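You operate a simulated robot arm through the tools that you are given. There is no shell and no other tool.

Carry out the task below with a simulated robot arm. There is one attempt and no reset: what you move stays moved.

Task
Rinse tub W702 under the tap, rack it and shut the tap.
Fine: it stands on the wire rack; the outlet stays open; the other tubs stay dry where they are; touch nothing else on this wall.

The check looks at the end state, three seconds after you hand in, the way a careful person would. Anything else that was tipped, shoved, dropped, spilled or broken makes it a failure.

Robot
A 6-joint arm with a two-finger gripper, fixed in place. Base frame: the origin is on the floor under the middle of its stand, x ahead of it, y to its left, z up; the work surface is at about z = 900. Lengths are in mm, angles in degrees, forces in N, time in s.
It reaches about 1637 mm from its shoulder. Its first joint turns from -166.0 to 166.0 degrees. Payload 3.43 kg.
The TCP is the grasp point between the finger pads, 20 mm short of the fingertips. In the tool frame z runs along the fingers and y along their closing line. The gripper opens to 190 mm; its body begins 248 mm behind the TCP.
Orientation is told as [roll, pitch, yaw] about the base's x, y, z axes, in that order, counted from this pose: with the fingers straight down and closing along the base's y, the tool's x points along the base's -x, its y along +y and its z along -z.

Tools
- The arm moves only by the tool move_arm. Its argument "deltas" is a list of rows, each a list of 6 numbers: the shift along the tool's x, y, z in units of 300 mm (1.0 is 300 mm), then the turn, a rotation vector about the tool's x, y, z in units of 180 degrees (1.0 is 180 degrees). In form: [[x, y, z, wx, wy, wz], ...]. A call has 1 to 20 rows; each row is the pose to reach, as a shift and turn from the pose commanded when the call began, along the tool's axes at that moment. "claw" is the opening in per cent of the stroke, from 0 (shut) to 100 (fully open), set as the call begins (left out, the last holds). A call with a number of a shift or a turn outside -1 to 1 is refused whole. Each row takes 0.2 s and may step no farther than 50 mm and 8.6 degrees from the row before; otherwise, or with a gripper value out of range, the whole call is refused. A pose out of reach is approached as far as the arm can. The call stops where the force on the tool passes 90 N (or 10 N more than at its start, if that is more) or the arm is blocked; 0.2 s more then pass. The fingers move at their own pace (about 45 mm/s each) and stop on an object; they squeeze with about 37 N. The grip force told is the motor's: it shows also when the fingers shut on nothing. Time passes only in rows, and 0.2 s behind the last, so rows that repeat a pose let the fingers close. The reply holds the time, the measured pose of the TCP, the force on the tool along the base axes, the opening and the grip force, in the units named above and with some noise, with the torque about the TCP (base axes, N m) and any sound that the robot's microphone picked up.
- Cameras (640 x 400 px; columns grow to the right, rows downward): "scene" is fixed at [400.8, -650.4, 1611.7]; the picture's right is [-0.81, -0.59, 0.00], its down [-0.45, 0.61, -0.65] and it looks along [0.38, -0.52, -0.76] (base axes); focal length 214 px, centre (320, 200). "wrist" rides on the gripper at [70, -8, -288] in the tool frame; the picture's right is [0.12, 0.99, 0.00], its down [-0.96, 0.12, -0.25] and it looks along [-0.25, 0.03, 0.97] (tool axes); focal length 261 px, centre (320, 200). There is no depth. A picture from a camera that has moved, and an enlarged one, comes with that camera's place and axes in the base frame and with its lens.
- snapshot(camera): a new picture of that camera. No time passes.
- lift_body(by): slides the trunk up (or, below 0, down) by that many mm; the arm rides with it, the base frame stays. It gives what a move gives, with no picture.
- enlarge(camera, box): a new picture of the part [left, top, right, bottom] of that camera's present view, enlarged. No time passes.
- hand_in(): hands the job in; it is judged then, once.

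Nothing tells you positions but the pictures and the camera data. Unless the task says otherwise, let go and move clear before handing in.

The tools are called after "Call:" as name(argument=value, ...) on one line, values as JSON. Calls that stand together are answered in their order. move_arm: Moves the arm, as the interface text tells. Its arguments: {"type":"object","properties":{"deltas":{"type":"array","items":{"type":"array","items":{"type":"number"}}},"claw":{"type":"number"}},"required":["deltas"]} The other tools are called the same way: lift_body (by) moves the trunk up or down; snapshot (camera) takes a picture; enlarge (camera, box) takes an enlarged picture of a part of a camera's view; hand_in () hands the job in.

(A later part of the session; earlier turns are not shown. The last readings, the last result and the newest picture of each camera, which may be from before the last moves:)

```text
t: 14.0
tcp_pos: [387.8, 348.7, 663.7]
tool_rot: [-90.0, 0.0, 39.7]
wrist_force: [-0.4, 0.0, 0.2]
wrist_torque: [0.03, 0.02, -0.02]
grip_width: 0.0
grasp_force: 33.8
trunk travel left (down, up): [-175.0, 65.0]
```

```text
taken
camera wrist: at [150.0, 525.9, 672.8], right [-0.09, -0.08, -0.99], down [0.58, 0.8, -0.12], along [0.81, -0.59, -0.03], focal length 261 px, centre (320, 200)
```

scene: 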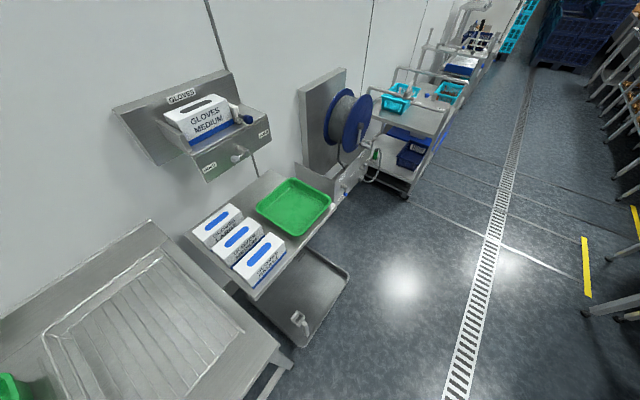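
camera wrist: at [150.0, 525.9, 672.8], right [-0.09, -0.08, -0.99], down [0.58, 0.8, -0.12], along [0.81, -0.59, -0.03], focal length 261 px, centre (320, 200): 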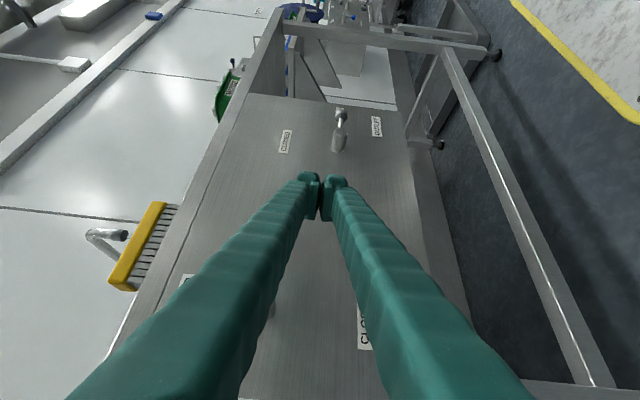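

I'm clear of the lever. I'll check the spout for water before unrolling.

Call:
enlarge(camera="wrist", box=[60, 200, 180, 300])

Call:
move_arm(deltas=[[0, 0, 0, -0.035, 0, 0.029], [0, 0, 0, -0.07, 0, 0.058], [0, 0, 0, -0.105, 0, 0.087], [0, 0, 0, -0.14, 0, 0.116], [0, 0, 0, -0.175, 0, 0.145], [0, 0, 0, -0.21, 0, 0.174], [0, 0, 0, -0.245, 0, 0.203], [0, 0, 0, -0.28, 0, 0.232], [0, 0, 0, -0.315, 0, 0.261], [0, 0, 0, -0.35, 0, 0.29], [0, 0, 0, -0.3852, 0, 0.3187]])

Call:
snapshot(camera="wrist")

```text
4.00 times, centred on (120, 250) of wrist
camera zoom: at [150.0, 525.9, 672.8], right [-0.09, -0.08, -0.99], down [0.58, 0.8, -0.12], along [0.81, -0.59, -0.03], focal length 1043 px, centre (1120, 0)
```

zoom: 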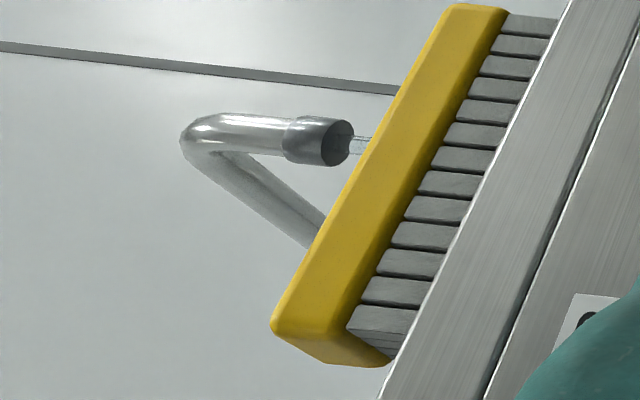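

```text
t: 16.4
tcp_pos: [399.6, 412.0, 694.3]
tool_rot: [-1.2, -39.0, 0.0]
wrist_force: [0.4, 0.8, 0.3]
wrist_torque: [-0.11, -0.04, -0.09]
grip_width: 0.0
grasp_force: 34.6
out of reach, approached as far as the arm can: row 10, 11
trunk travel left (down, up): [-175.0, 65.0]
```

```text
taken
camera wrist: at [163.8, 409.1, 873.7], right [-0.08, 0.99, -0.09], down [0.59, 0.12, 0.8], along [0.8, 0.01, -0.6], focal length 261 px, centre (320, 200)
```

wrist: 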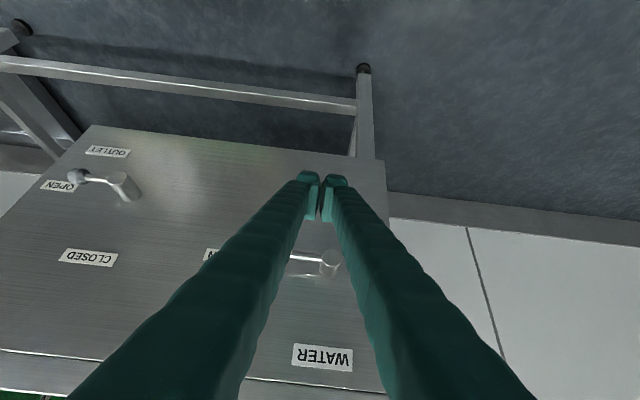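

Water is running from the nozzle and the lever is at OPEN. Now I'll rise well clear of the deck, staying in front of it.

Call:
move_arm(deltas=[[-0.101, 0, -0.096, 0, 0, 0], [-0.203, 0, -0.193, 0, 0, 0], [-0.304, 0, -0.289, 0, 0, 0], [-0.405, 0, -0.385, 0, 0, 0], [-0.507, 0, -0.482, 0, 0, 0], [-0.608, 0, -0.578, 0, 0, 0]])

Call:
snapshot(camera="wrist")

```text
t: 17.8
tcp_pos: [430.9, 412.3, 945.4]
tool_rot: [0.0, -39.5, 0.0]
wrist_force: [-0.5, 0.7, -0.3]
wrist_torque: [-0.09, -0.01, -0.09]
grip_width: 0.1
grasp_force: 34.5
trunk travel left (down, up): [-175.0, 65.0]
```

```text
taken
camera wrist: at [193.1, 403.6, 1123.0], right [-0.09, 0.99, -0.08], down [0.58, 0.12, 0.8], along [0.81, 0.03, -0.59], focal length 261 px, centre (320, 200)
```

wrist: 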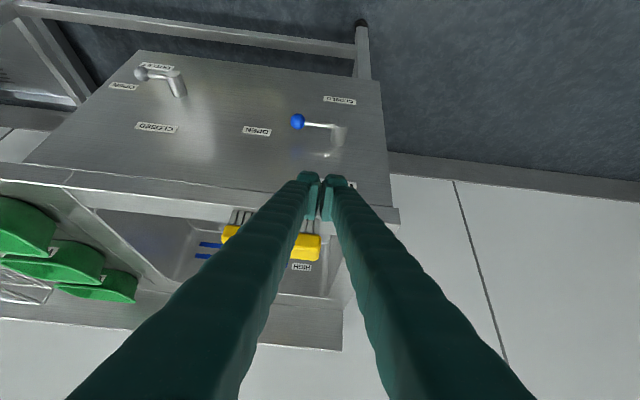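

The blue lever is level at OPEN. I'll open the gripper and climb, moving back toward the middle.

Call:
move_arm(claw=100, deltas=[[-0.08, -0.083, -0.096, 0, 0, 0], [-0.159, -0.167, -0.193, 0, 0, 0], [-0.239, -0.25, -0.289, 0, 0, 0], [-0.319, -0.333, -0.385, 0, 0, 0], [-0.398, -0.417, -0.482, 0, 0, 0], [-0.478, -0.5, -0.578, 0, 0, 0], [-0.557, -0.583, -0.675, 0, 0, 0], [-0.637, -0.667, -0.771, 0, 0, 0]])

Call:
snapshot(camera="wrist")

```text
t: 19.6
tcp_pos: [429.0, 213.4, 1245.4]
tool_rot: [0.0, -39.6, 0.0]
wrist_force: [0.5, -0.4, -1.6]
wrist_torque: [-0.11, 0.04, -0.04]
grip_width: 160.0
grasp_force: 0.0
trunk travel left (down, up): [-175.0, 65.0]
```

```text
taken
camera wrist: at [192.0, 204.0, 1422.7], right [-0.09, 0.99, -0.08], down [0.58, 0.12, 0.8], along [0.81, 0.03, -0.59], focal length 261 px, centre (320, 200)
```

wrist: 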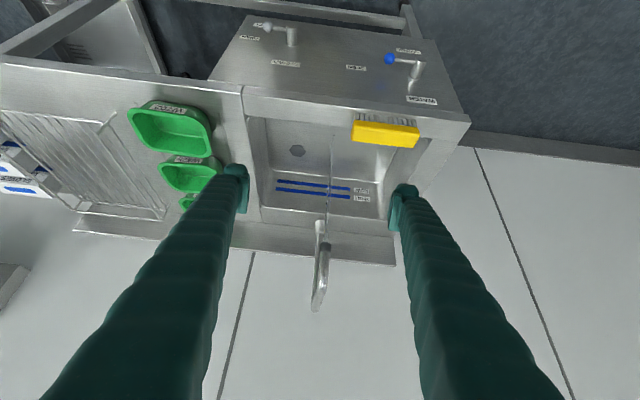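

The stream is falling into the basin and the outlet is open. I'll take a closer look at where it falls, then move toward W702.

Call:
enlarge(camera="wrist", box=[270, 130, 390, 320])

Call:
move_arm(deltas=[[-0.0367, -0.143, 0.0303, 0, 0, 0], [-0.0734, -0.286, 0.0606, 0, 0, 0], [-0.11, -0.429, 0.0909, 0, 0, 0], [-0.147, -0.571, 0.121, 0, 0, 0], [-0.184, -0.714, 0.151, 0, 0, 0], [-0.22, -0.857, 0.182, 0, 0, 0], [-0.257, -1.0, 0.212, 0, 0, 0]])

Call:
snapshot(camera="wrist")

```text
2.11 times, centred on (330, 225) of wrist
camera zoom: at [192.0, 204.0, 1422.7], right [-0.09, 0.99, -0.08], down [0.58, 0.12, 0.8], along [0.81, 0.03, -0.59], focal length 549 px, centre (299, 147)
```

zoom: 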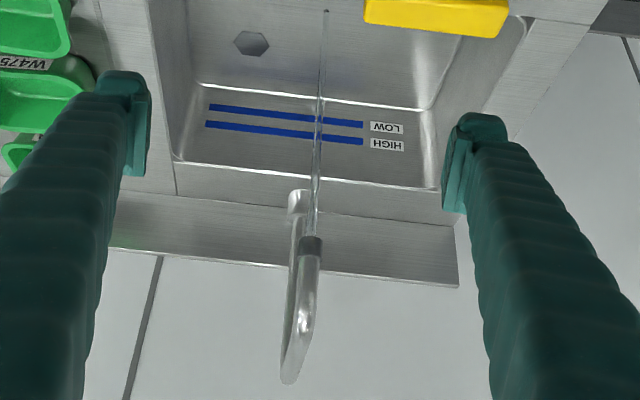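

```text
t: 21.4
tcp_pos: [510.1, 161.9, 1246.5]
tool_rot: [-0.1, -39.8, 30.3]
wrist_force: [0.2, 0.5, -0.4]
wrist_torque: [0.01, 0.03, -0.01]
grip_width: 190.1
grasp_force: 0.0
trunk travel left (down, up): [-175.0, 65.0]
stopped in row 7: the arm was blocked; the commanded pose is now the measured one
```

```text
taken
camera wrist: at [309.3, 33.9, 1422.9], right [-0.58, 0.81, -0.08], down [0.44, 0.39, 0.8], along [0.68, 0.43, -0.59], focal length 261 px, centre (320, 200)
```

wrist: 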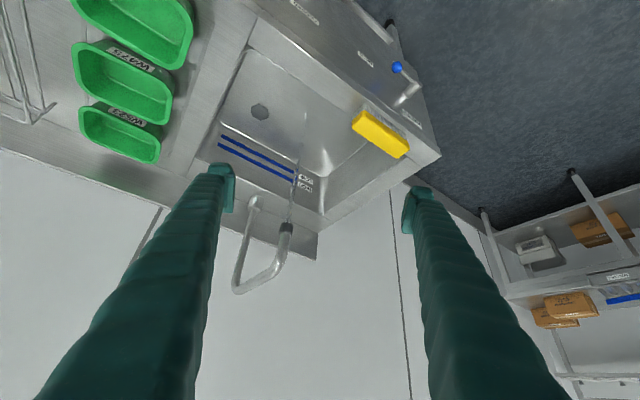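

The arm stopped with no tool force: the path took the wrist too close to the base column and the base joint couldn't keep up, leaving a 30° yaw. Nothing was touched. I'll bring the tool upright first, which moves the wrist outward, and then undo the yaw.

Call:
move_arm(deltas=[[0, 0, 0, 0, 0.045, 0], [0, 0, 0, 0, 0.09, 0], [0, 0, 0, 0, 0.135, 0], [0, 0, 0, 0, 0.18, 0], [0, 0, 0, 0, 0.221, 0]])

```text
t: 22.6
tcp_pos: [509.0, 161.4, 1246.7]
tool_rot: [0.0, 0.1, 30.3]
wrist_force: [-0.3, -0.4, 0.3]
wrist_torque: [0.08, -0.33, -0.02]
grip_width: 190.1
grasp_force: 0.0
trunk travel left (down, up): [-175.0, 65.0]
```

The tool is upright. Now I'll undo the yaw and move out toward W702 at a safe height.

Call:
move_arm(deltas=[[0.0082, -0.134, 0, 0, 0, 0.0337], [0.0163, -0.268, 0, 0, 0, 0.0673], [0.0245, -0.403, 0, 0, 0, 0.101], [0.0326, -0.537, 0, 0, 0, 0.1347], [0.0408, -0.671, 0, 0, 0, 0.1683]])

Call:
snapshot(camera="wrist")

```text
t: 23.8
tcp_pos: [600.1, -18.3, 1245.9]
tool_rot: [-0.2, 0.0, 0.0]
wrist_force: [-0.9, 0.9, -0.6]
wrist_torque: [-0.11, -0.13, -0.04]
grip_width: 189.9
grasp_force: 0.0
trunk travel left (down, up): [-175.0, 65.0]
```

```text
taken
camera wrist: at [529.5, -27.4, 1534.9], right [-0.12, 0.99, 0.0], down [0.96, 0.11, 0.25], along [0.24, 0.03, -0.97], focal length 261 px, centre (320, 200)
```

wrist: 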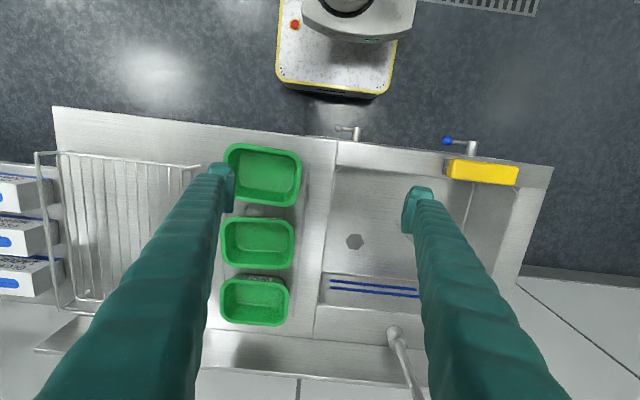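

Orientation is restored. I'll centre over W702 at its estimated (633, -137) and re-measure.

Call:
move_arm(deltas=[[-0.037, -0.132, 0, 0, 0, 0], [-0.073, -0.265, 0, 0, 0, 0], [-0.11, -0.397, 0, 0, 0, 0]])

Call:
snapshot(camera="wrist")

Call:
enlarge(camera="wrist", box=[220, 120, 420, 245])

```text
t: 24.6
tcp_pos: [634.1, -137.3, 1245.3]
tool_rot: [-0.1, 0.1, 0.1]
wrist_force: [-0.5, 0.7, 0.1]
wrist_torque: [-0.14, -0.11, -0.04]
grip_width: 189.9
grasp_force: 0.1
trunk travel left (down, up): [-175.0, 65.0]
```

```text
taken
camera wrist: at [563.7, -145.6, 1535.0], right [-0.12, 0.99, 0.0], down [0.96, 0.12, 0.25], along [0.24, 0.03, -0.97], focal length 261 px, centre (320, 200)
```

wrist: 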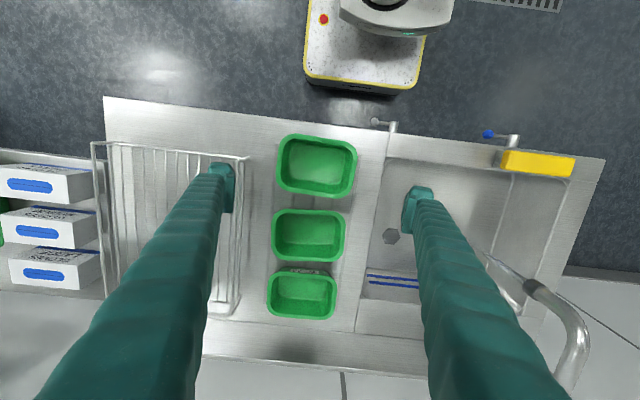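

```text
3.20 times, centred on (320, 182) of wrist
camera zoom: at [563.7, -145.6, 1535.0], right [-0.12, 0.99, 0.0], down [0.96, 0.12, 0.25], along [0.24, 0.03, -0.97], focal length 834 px, centre (320, 256)
```

zoom: 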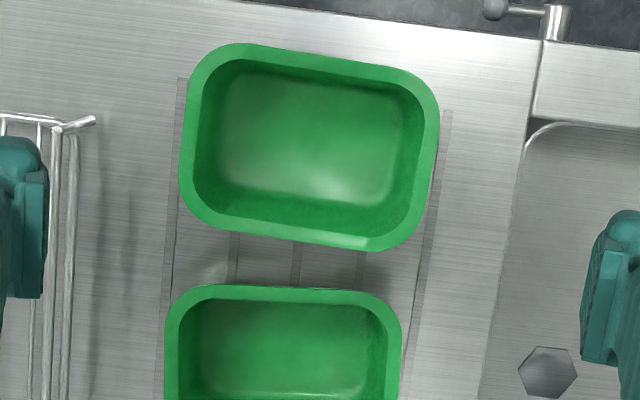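

W702 is centred near (635, -145) with its long side along y. I need its rim height accurately, so I'll compare rim heights using the scene camera and descend in part to measure by parallax.

Call:
enlarge(camera="scene", box=[0, 399, 80, 400])

Call:
move_arm(deltas=[[0, -0.009, 0.15, 0, 0, 0], [0, -0.018, 0.3, 0, 0, 0], [0, -0.027, 0.4, 0, 0, 0]])

Call:
snapshot(camera="wrist")

Call:
enlarge(camera="wrist", box=[200, 100, 440, 250])

```text
8.00 times, centred on (40, 400) of scene
camera zoom: at [400.8, -650.4, 1611.7], right [-0.81, -0.59, 0.0], down [-0.45, 0.61, -0.65], along [0.38, -0.52, -0.76], focal length 1716 px, centre (2560, -1396)
```

zoom: 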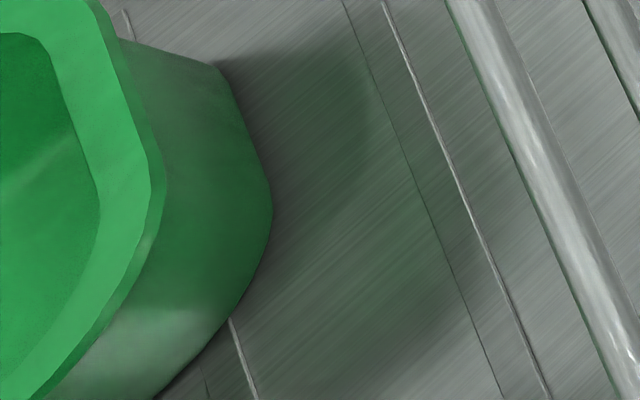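

```text
t: 25.4
tcp_pos: [632.6, -145.9, 1128.0]
tool_rot: [-0.1, 0.0, 0.0]
wrist_force: [-0.5, -0.1, 0.2]
wrist_torque: [-0.01, -0.02, 0.02]
grip_width: 190.2
grasp_force: 0.0
trunk travel left (down, up): [-175.0, 65.0]
```

```text
taken
camera wrist: at [563.8, -154.8, 1414.6], right [-0.12, 0.99, 0.0], down [0.96, 0.12, 0.25], along [0.24, 0.03, -0.97], focal length 261 px, centre (320, 200)
```

wrist: 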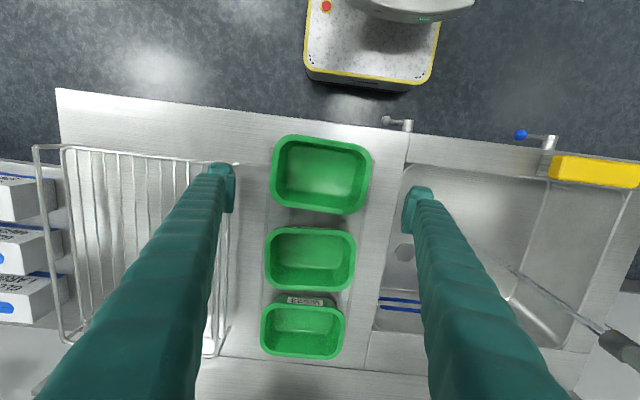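

```text
2.67 times, centred on (320, 175) of wrist
camera zoom: at [563.8, -154.8, 1414.6], right [-0.12, 0.99, 0.0], down [0.96, 0.12, 0.25], along [0.24, 0.03, -0.97], focal length 695 px, centre (320, 267)
```

zoom: 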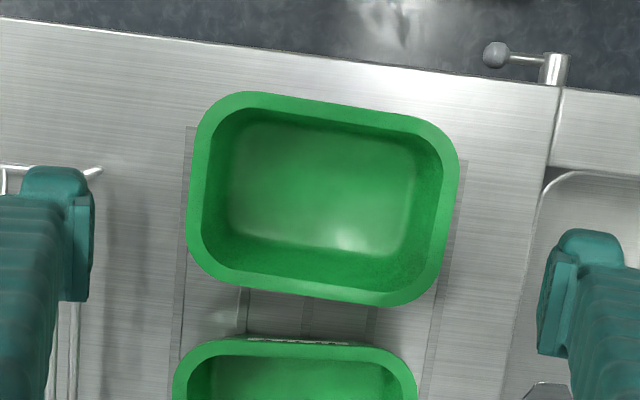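

Combining views, the rim is at z≈965, about 168 × 125 mm, centred near (636, -144.5). I'll lower the open fingers along its two short ends, 11 mm clear on each side, to a grip height just under the rim.

Call:
move_arm(deltas=[[-0.0113, 0.0047, 0.147, 0, 0, 0], [-0.0113, 0.0047, 0.293, 0, 0, 0], [-0.0113, 0.0047, 0.44, 0, 0, 0]])

Call:
snapshot(camera="wrist")

Call:
enlarge(camera="wrist", box=[190, 120, 450, 280])

```text
t: 26.2
tcp_pos: [636.2, -144.6, 994.7]
tool_rot: [-0.1, 0.1, 0.0]
wrist_force: [0.1, 0.4, -0.3]
wrist_torque: [-0.05, -0.05, -0.03]
grip_width: 190.0
grasp_force: 0.1
trunk travel left (down, up): [-175.0, 65.0]
```

```text
taken
camera wrist: at [567.0, -153.0, 1283.0], right [-0.12, 0.99, 0.0], down [0.96, 0.12, 0.25], along [0.24, 0.03, -0.97], focal length 261 px, centre (320, 200)
```

wrist: 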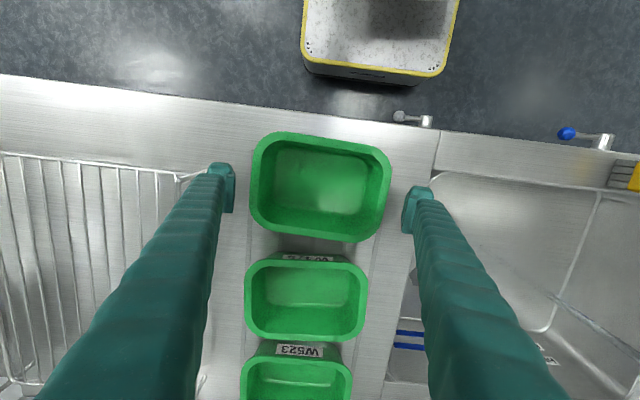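

```text
2.46 times, centred on (320, 200) of wrist
camera zoom: at [567.0, -153.0, 1283.0], right [-0.12, 0.99, 0.0], down [0.96, 0.12, 0.25], along [0.24, 0.03, -0.97], focal length 642 px, centre (320, 200)
```

zoom: 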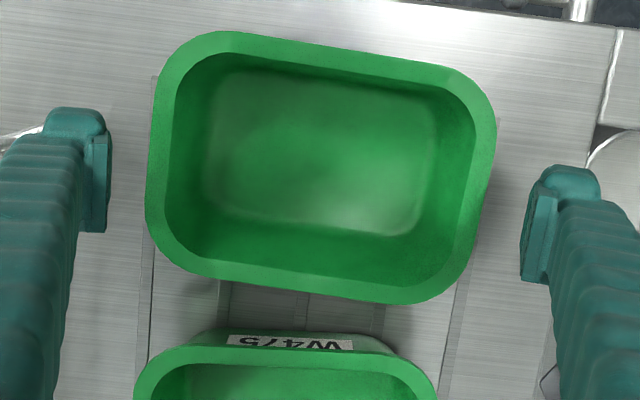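

The fingers straddle the tub evenly. I'll descend the last 43 mm and close.

Call:
move_arm(deltas=[[0, 0, 0.07, 0, 0, 0], [0, 0, 0.142, 0, 0, 0]])

Call:
move_arm(claw=0, deltas=[[0, 0, 0, 0, 0, 0], [0, 0, 0, 0, 0, 0], [0, 0, 0, 0, 0, 0], [0, 0, 0, 0, 0, 0], [0, 0, 0, 0, 0, 0]])

Call:
snapshot(camera="wrist")

Call:
enlarge(camera="wrist", box=[190, 120, 450, 280])

```text
t: 26.8
tcp_pos: [636.9, -143.3, 952.2]
tool_rot: [-0.1, 0.1, 0.1]
wrist_force: [-1.0, -0.6, 0.1]
wrist_torque: [0.0, -0.03, -0.01]
grip_width: 190.1
grasp_force: 0.0
trunk travel left (down, up): [-175.0, 65.0]
```

```text
t: 28.0
tcp_pos: [638.3, -144.6, 952.9]
tool_rot: [-0.1, 0.2, 0.1]
wrist_force: [0.0, 0.3, 1.9]
wrist_torque: [-0.08, -0.04, -0.09]
grip_width: 176.5
grasp_force: 37.2
trunk travel left (down, up): [-175.0, 65.0]
```

```text
taken
camera wrist: at [567.2, -152.6, 1241.0], right [-0.12, 0.99, 0.0], down [0.96, 0.12, 0.25], along [0.24, 0.03, -0.97], focal length 261 px, centre (320, 200)
```

wrist: 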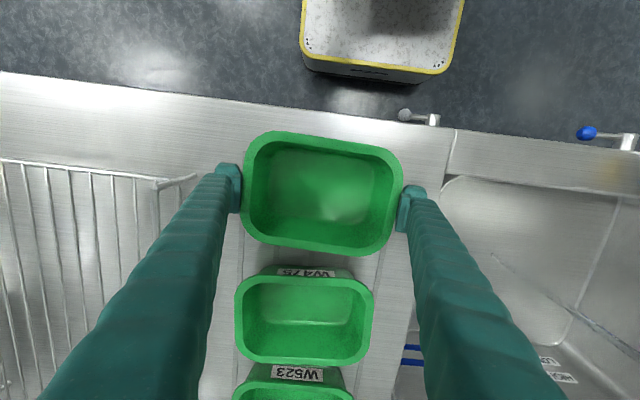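

```text
2.46 times, centred on (320, 200) of wrist
camera zoom: at [567.2, -152.6, 1241.0], right [-0.12, 0.99, 0.0], down [0.96, 0.12, 0.25], along [0.24, 0.03, -0.97], focal length 642 px, centre (320, 200)
```

zoom: 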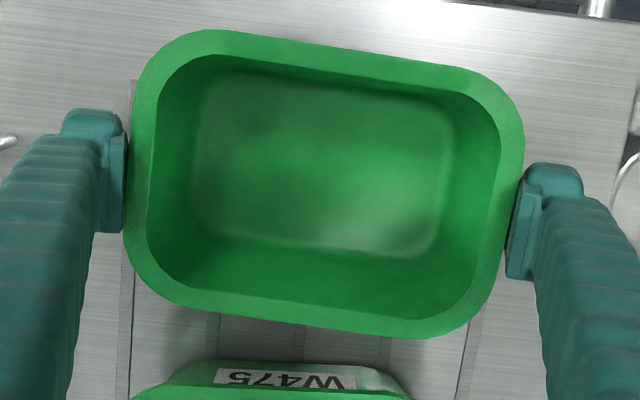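

The grip closed at 176 mm with 37 N on the tub's rim. I'll lift slowly and check it hangs level.

Call:
move_arm(deltas=[[0, 0, -0.03, 0, 0, 0], [0, 0, -0.08, 0, 0, 0], [0, 0, -0.15, 0, 0, 0], [0, 0, -0.22, 0, 0, 0]])

Call:
snapshot(camera="wrist")

Call:
enlarge(camera="scene", box=[0, 399, 200, 400])

```text
t: 29.0
tcp_pos: [636.8, -144.5, 1017.8]
tool_rot: [0.0, 0.1, 0.0]
wrist_force: [0.0, -0.6, -1.5]
wrist_torque: [0.06, 0.04, -0.01]
grip_width: 176.0
grasp_force: 36.9
trunk travel left (down, up): [-175.0, 65.0]
```

```text
taken
camera wrist: at [567.0, -153.2, 1306.0], right [-0.12, 0.99, 0.0], down [0.96, 0.12, 0.25], along [0.24, 0.03, -0.97], focal length 261 px, centre (320, 200)
```

wrist: 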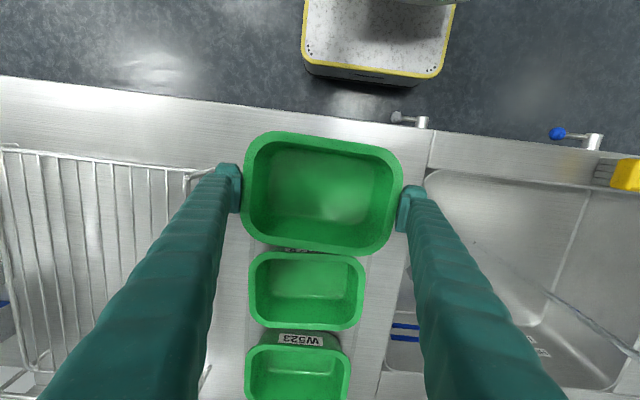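

```text
3.20 times, centred on (100, 400) of scene
camera zoom: at [400.8, -650.4, 1611.7], right [-0.81, -0.59, 0.0], down [-0.45, 0.61, -0.65], along [0.38, -0.52, -0.76], focal length 686 px, centre (1024, -438)
```

zoom: 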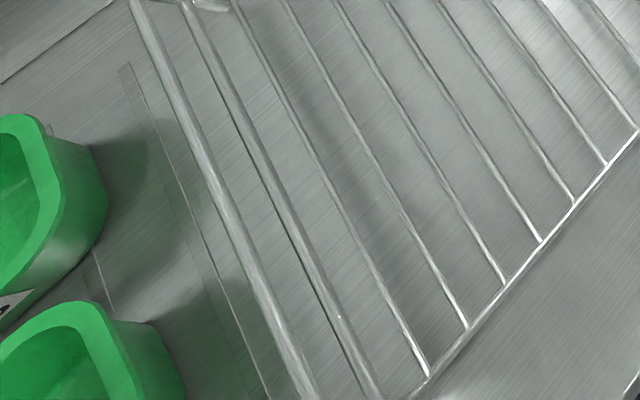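

W702 is held firmly and level, and the neighbours haven't moved. I'll carry it along x≈637, clear of the other tubs, over to the basin side.

Call:
move_arm(deltas=[[0, 0.1, -0.1, 0, 0, 0], [0, 0.25, -0.15, 0, 0, 0], [0, 0.4, -0.167, 0, 0, 0], [0, 0.55, -0.167, 0, 0, 0], [0, 0.7, -0.167, 0, 0, 0], [0, 0.85, -0.167, 0, 0, 0], [0, 1.0, -0.167, 0, 0, 0]])

Call:
snapshot(camera="wrist")

```text
t: 30.6
tcp_pos: [636.0, 156.4, 1067.6]
tool_rot: [0.1, 0.1, 0.0]
wrist_force: [0.2, -0.4, -1.7]
wrist_torque: [0.17, 0.01, 0.01]
grip_width: 176.0
grasp_force: 36.6
trunk travel left (down, up): [-175.0, 65.0]
```

```text
taken
camera wrist: at [566.4, 147.7, 1355.5], right [-0.12, 0.99, 0.0], down [0.96, 0.12, 0.25], along [0.24, 0.03, -0.97], focal length 261 px, centre (320, 200)
```

wrist: 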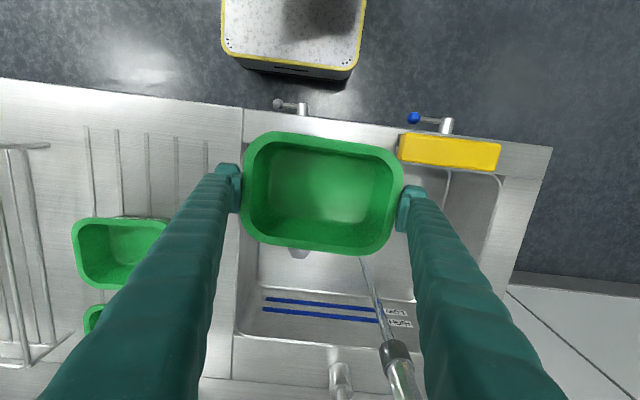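

The tub hangs level, and the stream is confirmed at about (776, 250). I'll tilt the tool and tub 40° back toward the robot so the gripper stays clear of the nozzle and the tub faces the stream.

Call:
move_arm(deltas=[[0, 0, 0, 0, -0.0444, 0], [0, 0, 0, 0, -0.0889, 0], [0, 0, 0, 0, -0.1333, 0], [0, 0, 0, 0, -0.1778, 0], [0, 0, 0, 0, -0.2222, 0]])

Call:
snapshot(camera="wrist")

```text
t: 31.8
tcp_pos: [637.4, 156.7, 1066.4]
tool_rot: [-0.1, -40.0, 0.1]
wrist_force: [0.8, -0.1, -1.9]
wrist_torque: [-0.05, 0.07, -0.06]
grip_width: 175.7
grasp_force: 36.9
trunk travel left (down, up): [-175.0, 65.0]
```

```text
taken
camera wrist: at [398.6, 147.3, 1242.8], right [-0.09, 0.99, -0.08], down [0.58, 0.12, 0.81], along [0.81, 0.03, -0.58], focal length 261 px, centre (320, 200)
```

wrist: 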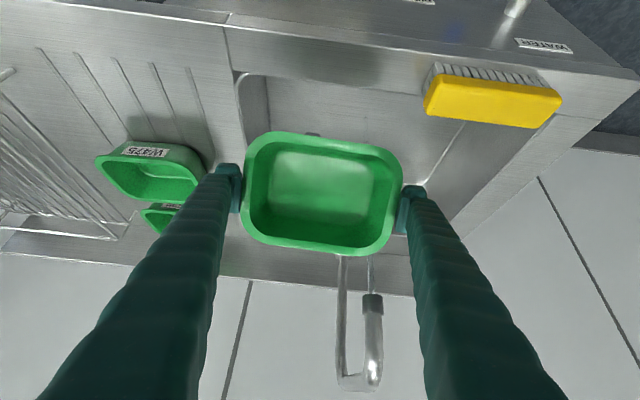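

The grip is solid at the tilt. I'll bring the tub down and forward under the stream, inside the basin.

Call:
move_arm(deltas=[[0.023, 0.078, 0.096, 0, 0, 0], [0.046, 0.156, 0.192, 0, 0, 0], [0.069, 0.234, 0.288, 0, 0, 0], [0.092, 0.312, 0.384, 0, 0, 0], [0.086, 0.312, 0.52, 0, 0, 0], [0.08, 0.312, 0.655, 0, 0, 0]])

Call:
snapshot(camera="wrist")

Call:
enlarge(camera="wrist", box=[200, 100, 440, 260])

```text
t: 33.2
tcp_pos: [744.2, 249.3, 901.6]
tool_rot: [0.0, -39.9, 0.1]
wrist_force: [-1.1, 0.0, -0.3]
wrist_torque: [0.07, 0.04, 0.04]
grip_width: 175.5
grasp_force: 37.0
trunk travel left (down, up): [-175.0, 65.0]
```

```text
taken
camera wrist: at [505.1, 240.8, 1076.9], right [-0.09, 0.99, -0.08], down [0.58, 0.12, 0.81], along [0.81, 0.03, -0.58], focal length 261 px, centre (320, 200)
```

wrist: 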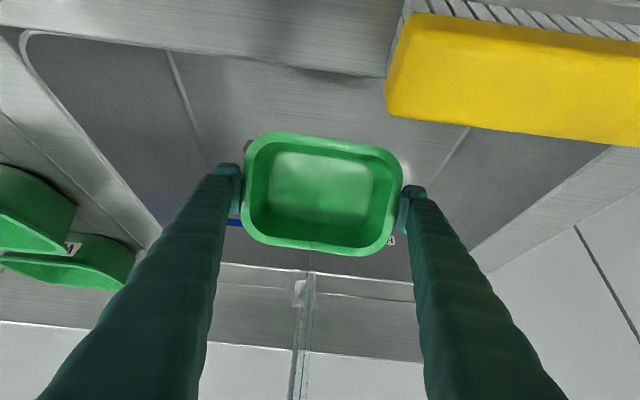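

```text
2.50 times, centred on (320, 180) of wrist
camera zoom: at [505.1, 240.8, 1076.9], right [-0.09, 0.99, -0.08], down [0.58, 0.12, 0.81], along [0.81, 0.03, -0.58], focal length 652 px, centre (320, 250)
```

zoom: 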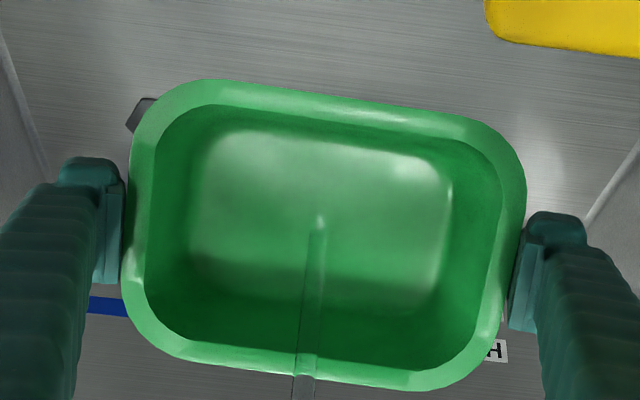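

The stream is running straight into the tub's interior and washing off its lower rim into the basin. I'll work the tub side to side and tilt it to rinse the whole inside.

Call:
move_arm(deltas=[[0, 0, 0, 0, 0, 0], [0, 0, 0, 0, 0, 0], [0, 0.08, 0, 0, 0, 0], [0, 0.16, 0, 0, 0, 0], [0, 0.16, 0, 0, 0, 0], [0, 0.08, 0, 0, 0, 0], [0, 0, 0, 0, 0, 0], [0, -0.08, 0, 0, 0, 0], [0, -0.16, 0, 0, 0, 0], [0, -0.16, 0, 0, 0, 0], [0, -0.08, 0, 0, 0, 0], [0, 0, 0, 0, 0, 0], [0, 0, 0, 0, 0.03, 0], [0, 0, 0, 0, 0.055, 0], [0, 0, 0, 0, 0.055, 0], [0, 0, 0, 0, 0.055, 0], [0, 0, 0, 0, 0.055, 0], [0, 0, 0, 0, 0.055, 0], [0, 0, 0, 0, 0.03, 0], [0, 0, 0, 0, 0, 0]])

Call:
enlarge(camera="wrist", box=[200, 100, 440, 260])

```text
t: 37.4
tcp_pos: [744.9, 249.9, 900.5]
tool_rot: [-0.2, -39.8, 0.0]
wrist_force: [-0.2, 0.3, -0.2]
wrist_torque: [0.01, 0.02, 0.0]
grip_width: 175.4
grasp_force: 36.9
trunk travel left (down, up): [-175.0, 65.0]
```

```text
2.50 times, centred on (320, 180) of wrist
camera zoom: at [506.3, 240.8, 1077.0], right [-0.09, 0.99, -0.08], down [0.58, 0.12, 0.81], along [0.81, 0.03, -0.59], focal length 652 px, centre (320, 250)
```

zoom: 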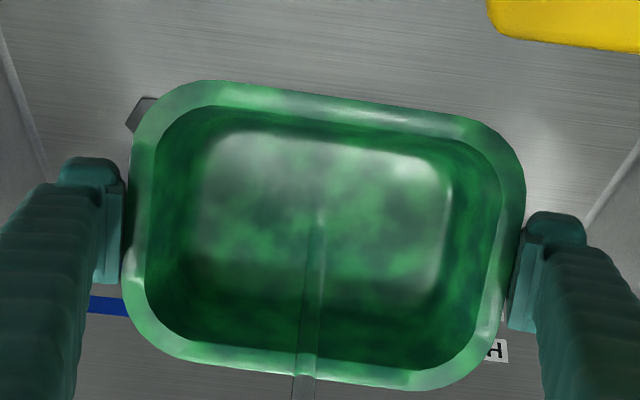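

The tub is visibly wetting, though patchily. I'll keep rinsing with more movement until it's uniformly wet.

Call:
move_arm(deltas=[[0, 0.08, 0, 0, 0, 0], [0, 0.16, 0, 0, 0, 0], [0, 0.16, 0, 0, 0, 0], [0, 0.08, 0, 0, 0, 0], [0, 0, 0, 0, 0, 0], [0, -0.08, 0, 0, 0, 0], [0, -0.16, 0, 0, 0, 0], [0, -0.16, 0, 0, 0, 0], [0, -0.08, 0, 0, 0, 0], [0, 0, 0, 0, 0, 0], [0, 0, 0, 0, -0.04, 0], [0, 0, 0, 0, -0.08, 0], [0, 0, 0, 0, -0.11, 0], [0, 0, 0, 0, -0.11, 0], [0, 0, 0, 0, -0.11, 0], [0, 0, 0, 0, -0.11, 0], [0, 0, 0, 0, -0.08, 0], [0, 0, 0, 0, -0.04, 0], [0, 0, 0, 0, 0, 0], [0, 0, 0, 0, 0, 0]])

Call:
enlarge(camera="wrist", box=[200, 100, 440, 260])

Call:
snapshot(camera="wrist")

```text
t: 41.6
tcp_pos: [743.4, 249.7, 902.3]
tool_rot: [0.1, -39.9, 0.1]
wrist_force: [1.5, 0.0, -0.7]
wrist_torque: [0.0, 0.02, 0.0]
grip_width: 175.4
grasp_force: 36.6
trunk travel left (down, up): [-175.0, 65.0]
```

```text
2.50 times, centred on (320, 180) of wrist
camera zoom: at [506.1, 240.7, 1077.5], right [-0.09, 0.99, -0.08], down [0.58, 0.12, 0.81], along [0.81, 0.03, -0.59], focal length 652 px, centre (320, 250)
```

zoom: 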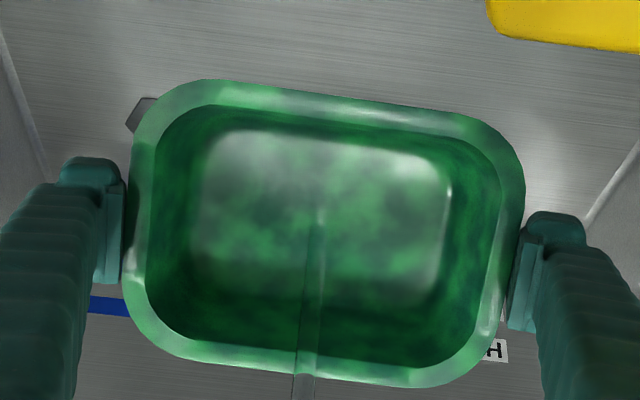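

```text
taken
camera wrist: at [506.1, 240.7, 1077.5], right [-0.09, 0.99, -0.08], down [0.58, 0.12, 0.81], along [0.81, 0.03, -0.59], focal length 261 px, centre (320, 200)
```

wrist: 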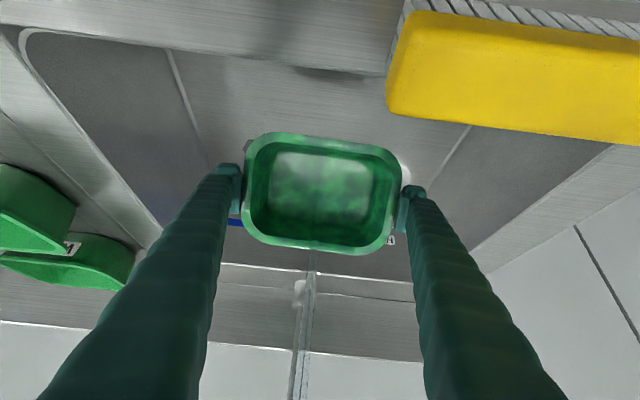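

The tub is now wet all over, inside and rim, so it's rinsed. Next I'll lift it back out of the stream, staying over the basin on the robot side of the nozzle, and tip it to drain.

Call:
move_arm(deltas=[[-0.04, -0.083, -0.118, 0, 0, 0], [-0.08, -0.167, -0.236, 0, 0, 0], [-0.12, -0.25, -0.353, 0, 0, 0], [-0.16, -0.333, -0.471, 0, 0, 0]])

Call:
snapshot(camera="wrist")

```text
t: 42.6
tcp_pos: [690.0, 149.8, 1039.8]
tool_rot: [-0.1, -39.8, 0.2]
wrist_force: [1.2, 1.0, -1.5]
wrist_torque: [-0.07, 0.14, -0.08]
grip_width: 175.2
grasp_force: 36.6
trunk travel left (down, up): [-175.0, 65.0]
```

```text
taken
camera wrist: at [451.8, 141.3, 1216.1], right [-0.09, 0.99, -0.08], down [0.58, 0.12, 0.81], along [0.81, 0.03, -0.59], focal length 261 px, centre (320, 200)
```

wrist: 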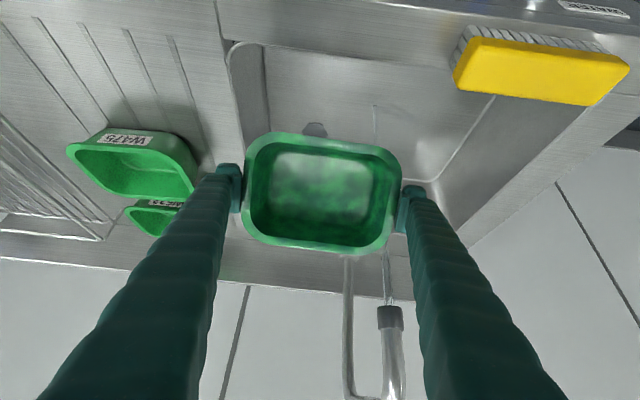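

Clear of the stream. I'll tip the tub past horizontal over the basin so it drains fully, and hold it there.

Call:
move_arm(deltas=[[0, 0, 0, 0, -0.045, 0], [0, 0, 0, 0, -0.09, 0], [0, 0, 0, 0, -0.135, 0], [0, 0, 0, 0, -0.18, 0], [0, 0, 0, 0, -0.225, 0], [0, 0, 0, 0, -0.27, 0], [0, 0, 0, 0, -0.315, 0], [0, 0, 0, 0, -0.355, 0], [0, 0, 0, 0, -0.355, 0], [0, 0, 0, 0, -0.355, 0], [0, 0, 0, 0, -0.355, 0], [0, 0, 0, 0, -0.355, 0], [0, 0, 0, 0, -0.355, 0], [0, 0, 0, 0, -0.355, 0], [0, 0, 0, 0, -0.355, 0]])

Call:
snapshot(camera="wrist")

```text
t: 44.0
tcp_pos: [747.0, 169.5, 1114.2]
tool_rot: [16.1, -86.6, -18.8]
wrist_force: [-22.3, -101.1, -21.1]
wrist_torque: [2.37, -0.36, -1.18]
grip_width: 190.3
grasp_force: 36.9
out of reach, approached as far as the arm can: row 4, 5, 6, 7
trunk travel left (down, up): [-175.0, 65.0]
stopped in row 7: the force on the tool passed its limit at 124 N (the readings are from after the stop); the commanded pose is now the measured one
```

```text
taken
camera wrist: at [456.3, 175.8, 1060.0], right [0.04, 0.99, -0.1], down [-0.19, 0.11, 0.98], along [0.98, -0.02, 0.19], focal length 261 px, centre (320, 200)
```

wrist: 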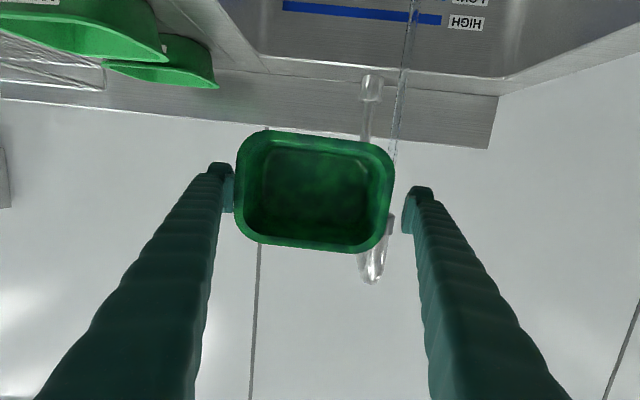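

The tipped pose was out of reach, so the arm drifted toward the nozzle and the tub's right side is now pressed against the spout, which forced the fingers open. I'll look closely before making a small, careful recovery move.

Call:
enlarge(camera="wrist", box=[320, 120, 440, 300])

Call:
enlarge(camera="wrist", box=[200, 110, 440, 270])

```text
2.22 times, centred on (380, 210) of wrist
camera zoom: at [456.3, 175.8, 1060.0], right [0.04, 0.99, -0.1], down [-0.19, 0.11, 0.98], along [0.98, -0.02, 0.19], focal length 579 px, centre (187, 178)
```

zoom: 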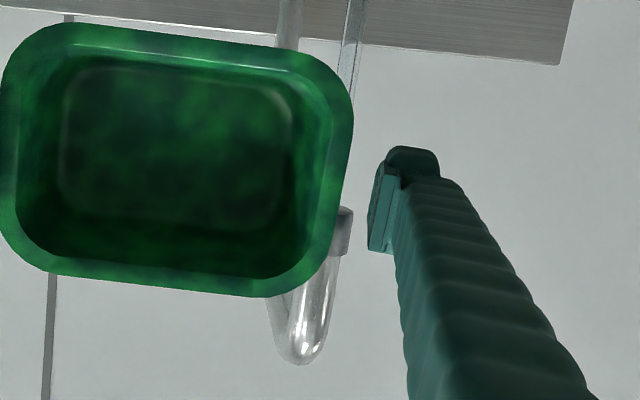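

```text
2.50 times, centred on (320, 190) of wrist
camera zoom: at [456.3, 175.8, 1060.0], right [0.04, 0.99, -0.1], down [-0.19, 0.11, 0.98], along [0.98, -0.02, 0.19], focal length 652 px, centre (320, 225)
```

zoom: 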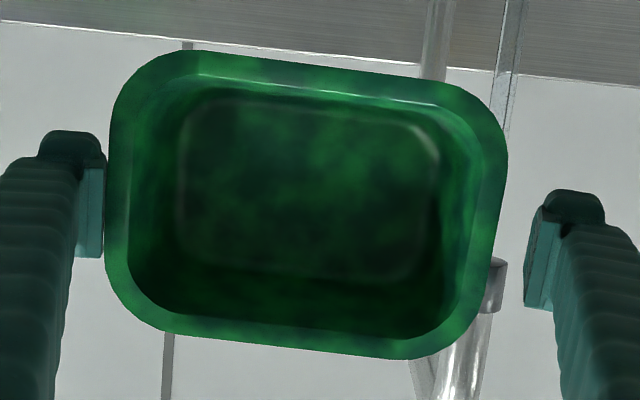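

The tub is pinned between the left pad and the side of the nozzle, and the right pad has about a 14 mm gap. I'll ease the tool toward -y in small steps so the fingers, still commanded shut, close back onto the tub as the pressure comes off.

Call:
move_arm(claw=0, deltas=[[0, -0.005, 0, 0, 0, 0], [0, -0.01, 0, 0, 0, 0], [0, -0.015, 0, 0, 0, 0], [0, -0.02, 0, 0, 0, 0], [0, -0.025, 0, 0, 0, 0], [0, -0.03, 0, 0, 0, 0], [0, -0.03, 0, 0, 0, 0]])

Call:
enlarge(camera="wrist", box=[200, 110, 440, 270])

```text
t: 44.5
tcp_pos: [743.3, 171.1, 1111.0]
tool_rot: [19.5, -86.3, -22.2]
wrist_force: [-27.0, -122.6, -20.7]
wrist_torque: [2.68, -0.3, -1.73]
grip_width: 190.6
grasp_force: 36.3
trunk travel left (down, up): [-175.0, 65.0]
stopped in row 1: the force on the tool passed its limit at 117 N (the readings are from after the stop); the commanded pose is now the measured one
```

```text
2.50 times, centred on (320, 190) of wrist
camera zoom: at [453.4, 177.6, 1059.5], right [0.04, 0.99, -0.1], down [-0.18, 0.1, 0.98], along [0.98, -0.02, 0.19], focal length 652 px, centre (320, 225)
```

zoom: 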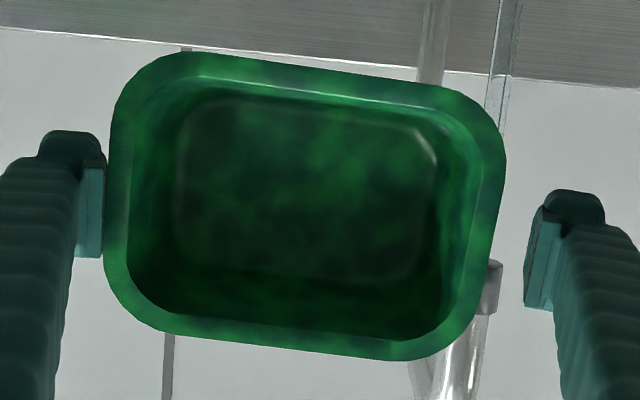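

The -y step was refused by geometry: the wrist is folded too close to the shoulder, so the arm slid the other way. I'll swing the tool instead, yawing it so the tub moves toward -y while the wrist moves slightly outward and stays in reach.

Call:
move_arm(claw=0, deltas=[[0, -0.02, 0.001, 0.0093, 0, 0.0006], [0, -0.04, 0.002, 0.0185, 0, 0.0011], [0, -0.06, 0.003, 0.0277, 0, 0.0017], [0, -0.06, 0.003, 0.0277, 0, 0.0017]])

Call:
enlarge(camera="wrist", box=[200, 110, 440, 270])

```text
t: 45.5
tcp_pos: [745.1, 172.9, 1111.2]
tool_rot: [14.0, -86.5, -20.8]
wrist_force: [-22.7, -83.7, -13.1]
wrist_torque: [1.99, -0.37, -0.69]
grip_width: 190.4
grasp_force: 37.1
trunk travel left (down, up): [-175.0, 65.0]
```

```text
2.50 times, centred on (320, 190) of wrist
camera zoom: at [455.2, 198.2, 1059.0], right [0.11, 0.99, -0.1], down [-0.18, 0.12, 0.98], along [0.98, -0.09, 0.19], focal length 652 px, centre (320, 225)
```

zoom: 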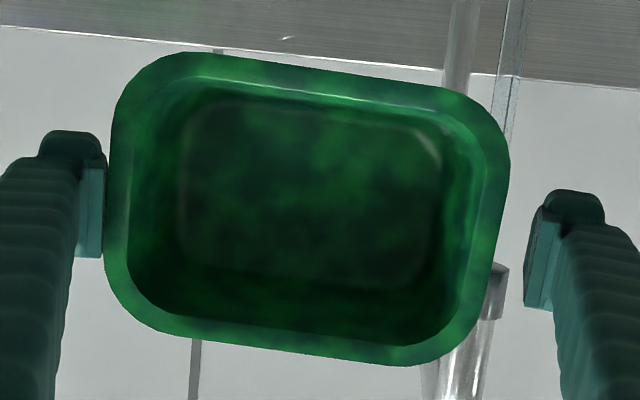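

The force is dropping, and the nozzle hasn't moved (still y≈250). Tilting the tool back raises the wrist away from the shoulder limit, so I'll combine a small pitch-back with a gentle -y motion to take the pressure off and let the pads re-close.

Call:
move_arm(claw=0, deltas=[[0, -0.0169, -0.0014, 0, 0.0139, 0], [0, -0.0338, -0.0028, 0, 0.0278, 0], [0, -0.0507, -0.0042, 0, 0.0417, 0], [0, -0.0676, -0.0056, 0, 0.0556, 0], [0, -0.0676, -0.0056, 0, 0.0556, 0]])

Call:
enlarge(camera="wrist", box=[200, 110, 440, 270])

```text
t: 46.6
tcp_pos: [743.4, 153.9, 1111.8]
tool_rot: [2.3, -76.8, -8.8]
wrist_force: [-0.2, 0.4, -0.6]
wrist_torque: [0.0, 0.01, 0.0]
grip_width: 176.4
grasp_force: 36.9
trunk travel left (down, up): [-175.0, 65.0]
```

```text
2.50 times, centred on (320, 190) of wrist
camera zoom: at [448.0, 179.5, 1109.9], right [0.09, 0.99, -0.11], down [-0.01, 0.11, 0.99], along [1.0, -0.09, 0.02], focal length 652 px, centre (320, 225)
```

zoom: 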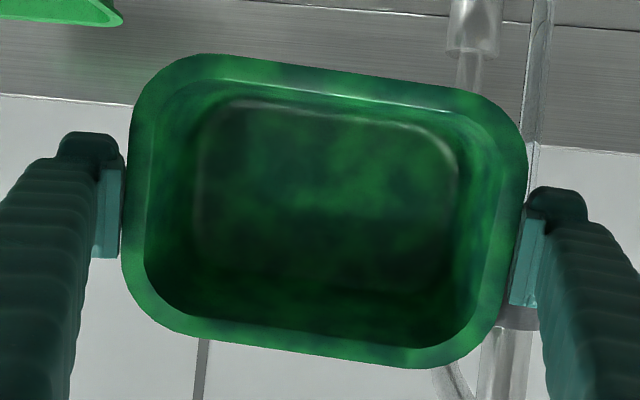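

Recovered: the fingers re-closed at 176 mm, the tub is centred again and there's no residual force. The tub spent a couple of seconds tipped past 85°, so it's drained. Now I'll back away from the nozzle toward -x/-y while easing the pitch.

Call:
move_arm(claw=0, deltas=[[0.0126, -0.0178, -0.0296, 0, 0.0222, 0], [0.0251, -0.0356, -0.0591, 0, 0.0444, 0], [0.0377, -0.0533, -0.0887, 0, 0.0667, 0], [0.0502, -0.0711, -0.1182, 0, 0.0889, 0], [0.0628, -0.0889, -0.1478, 0, 0.1111, 0], [0.0753, -0.1067, -0.1773, 0, 0.1333, 0]])

Call:
snapshot(camera="wrist")

Call:
enlarge(camera="wrist", box=[320, 160, 440, 400])

```text
t: 48.0
tcp_pos: [683.0, 130.2, 1102.3]
tool_rot: [1.0, -52.7, -7.3]
wrist_force: [0.4, 0.2, -1.2]
wrist_torque: [-0.01, 0.01, -0.03]
grip_width: 176.3
grasp_force: 36.8
trunk travel left (down, up): [-175.0, 65.0]
```

```text
taken
camera wrist: at [411.7, 151.0, 1220.6], right [0.04, 1.0, -0.08], down [0.4, 0.06, 0.92], along [0.92, -0.07, -0.39], focal length 261 px, centre (320, 200)
```

wrist: 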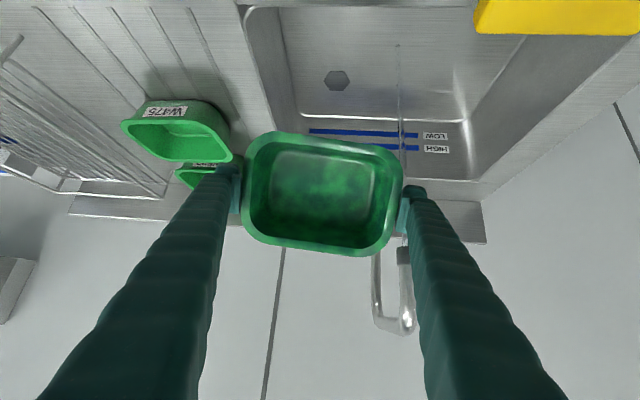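

```text
1.67 times, centred on (380, 280) of wrist
camera zoom: at [411.7, 151.0, 1220.6], right [0.04, 1.0, -0.08], down [0.4, 0.06, 0.92], along [0.92, -0.07, -0.39], focal length 434 px, centre (220, 67)
```

zoom: 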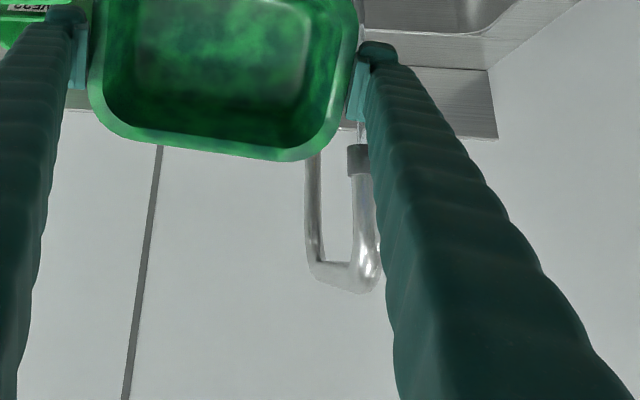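

The tap and stream look unchanged and the tub is held well. I'll bring it back upright while moving toward the front of the basin.

Call:
move_arm(claw=0, deltas=[[0.0132, -0.0172, -0.0174, 0, 0.0418, 0], [0.0264, -0.0344, -0.0347, 0, 0.0837, 0], [0.0396, -0.0516, -0.0521, 0, 0.1255, 0], [0.0529, -0.0687, -0.0694, 0, 0.1673, 0], [0.0661, -0.0859, -0.0868, 0, 0.2091, 0], [0.0793, -0.1031, -0.1041, 0, 0.251, 0], [0.0925, -0.1203, -0.1215, 0, 0.2928, 0]])

Call:
snapshot(camera="wrist")

```text
t: 49.6
tcp_pos: [632.3, 98.5, 1100.8]
tool_rot: [0.6, -0.1, -6.4]
wrist_force: [-0.5, 0.5, -0.2]
wrist_torque: [0.03, -0.24, 0.02]
grip_width: 175.9
grasp_force: 37.0
trunk travel left (down, up): [-175.0, 65.0]
```

```text
taken
camera wrist: at [560.9, 95.1, 1389.5], right [-0.01, 1.0, 0.01], down [0.97, 0.0, 0.25], along [0.25, 0.01, -0.97], focal length 261 px, centre (320, 200)
```

wrist: 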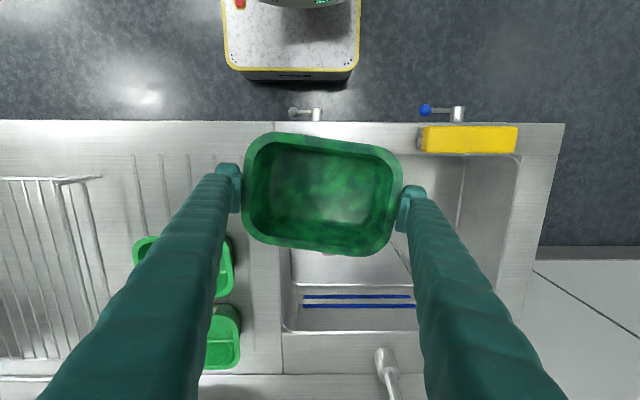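

Upright again. I'll remove the small yaw and then carry it along the front edge, well clear of W475 and W523, toward the rack.

Call:
move_arm(claw=0, deltas=[[0, 0, 0, 0.0017, 0, -0.0178], [0, 0, 0, 0.0033, 0, -0.0356], [0, 0, 0, 0.0033, 0, -0.0356]])

Call:
move_arm(deltas=[[0.006, -0.143, 0, 0, 0, 0], [0.012, -0.286, 0, 0, 0, 0], [0.018, -0.429, 0, 0, 0, 0], [0.024, -0.571, 0, 0, 0, 0], [0.03, -0.714, 0, 0, 0, 0], [0.036, -0.857, 0, 0, 0, 0], [0.04, -1.0, 0, 0, 0, 0]])

Call:
snapshot(camera="wrist")

```text
t: 50.5
tcp_pos: [632.8, 97.9, 1101.4]
tool_rot: [0.0, 0.0, -0.1]
wrist_force: [0.0, -0.5, -1.0]
wrist_torque: [-0.02, 0.01, -0.01]
grip_width: 176.0
grasp_force: 37.1
trunk travel left (down, up): [-175.0, 65.0]
```

```text
t: 52.0
tcp_pos: [618.8, -203.2, 1101.2]
tool_rot: [0.0, -0.1, -0.2]
wrist_force: [-0.2, 1.2, -0.4]
wrist_torque: [-0.17, 0.01, -0.01]
grip_width: 175.8
grasp_force: 37.1
trunk travel left (down, up): [-175.0, 65.0]
```

```text
taken
camera wrist: at [548.2, -211.2, 1389.3], right [-0.12, 0.99, 0.0], down [0.96, 0.11, 0.25], along [0.25, 0.03, -0.97], focal length 261 px, centre (320, 200)
```

wrist: 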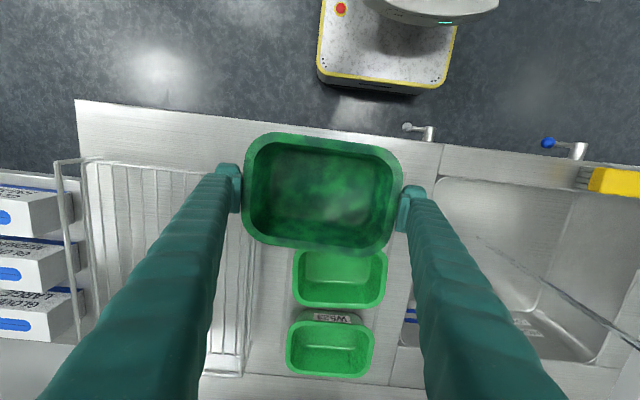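

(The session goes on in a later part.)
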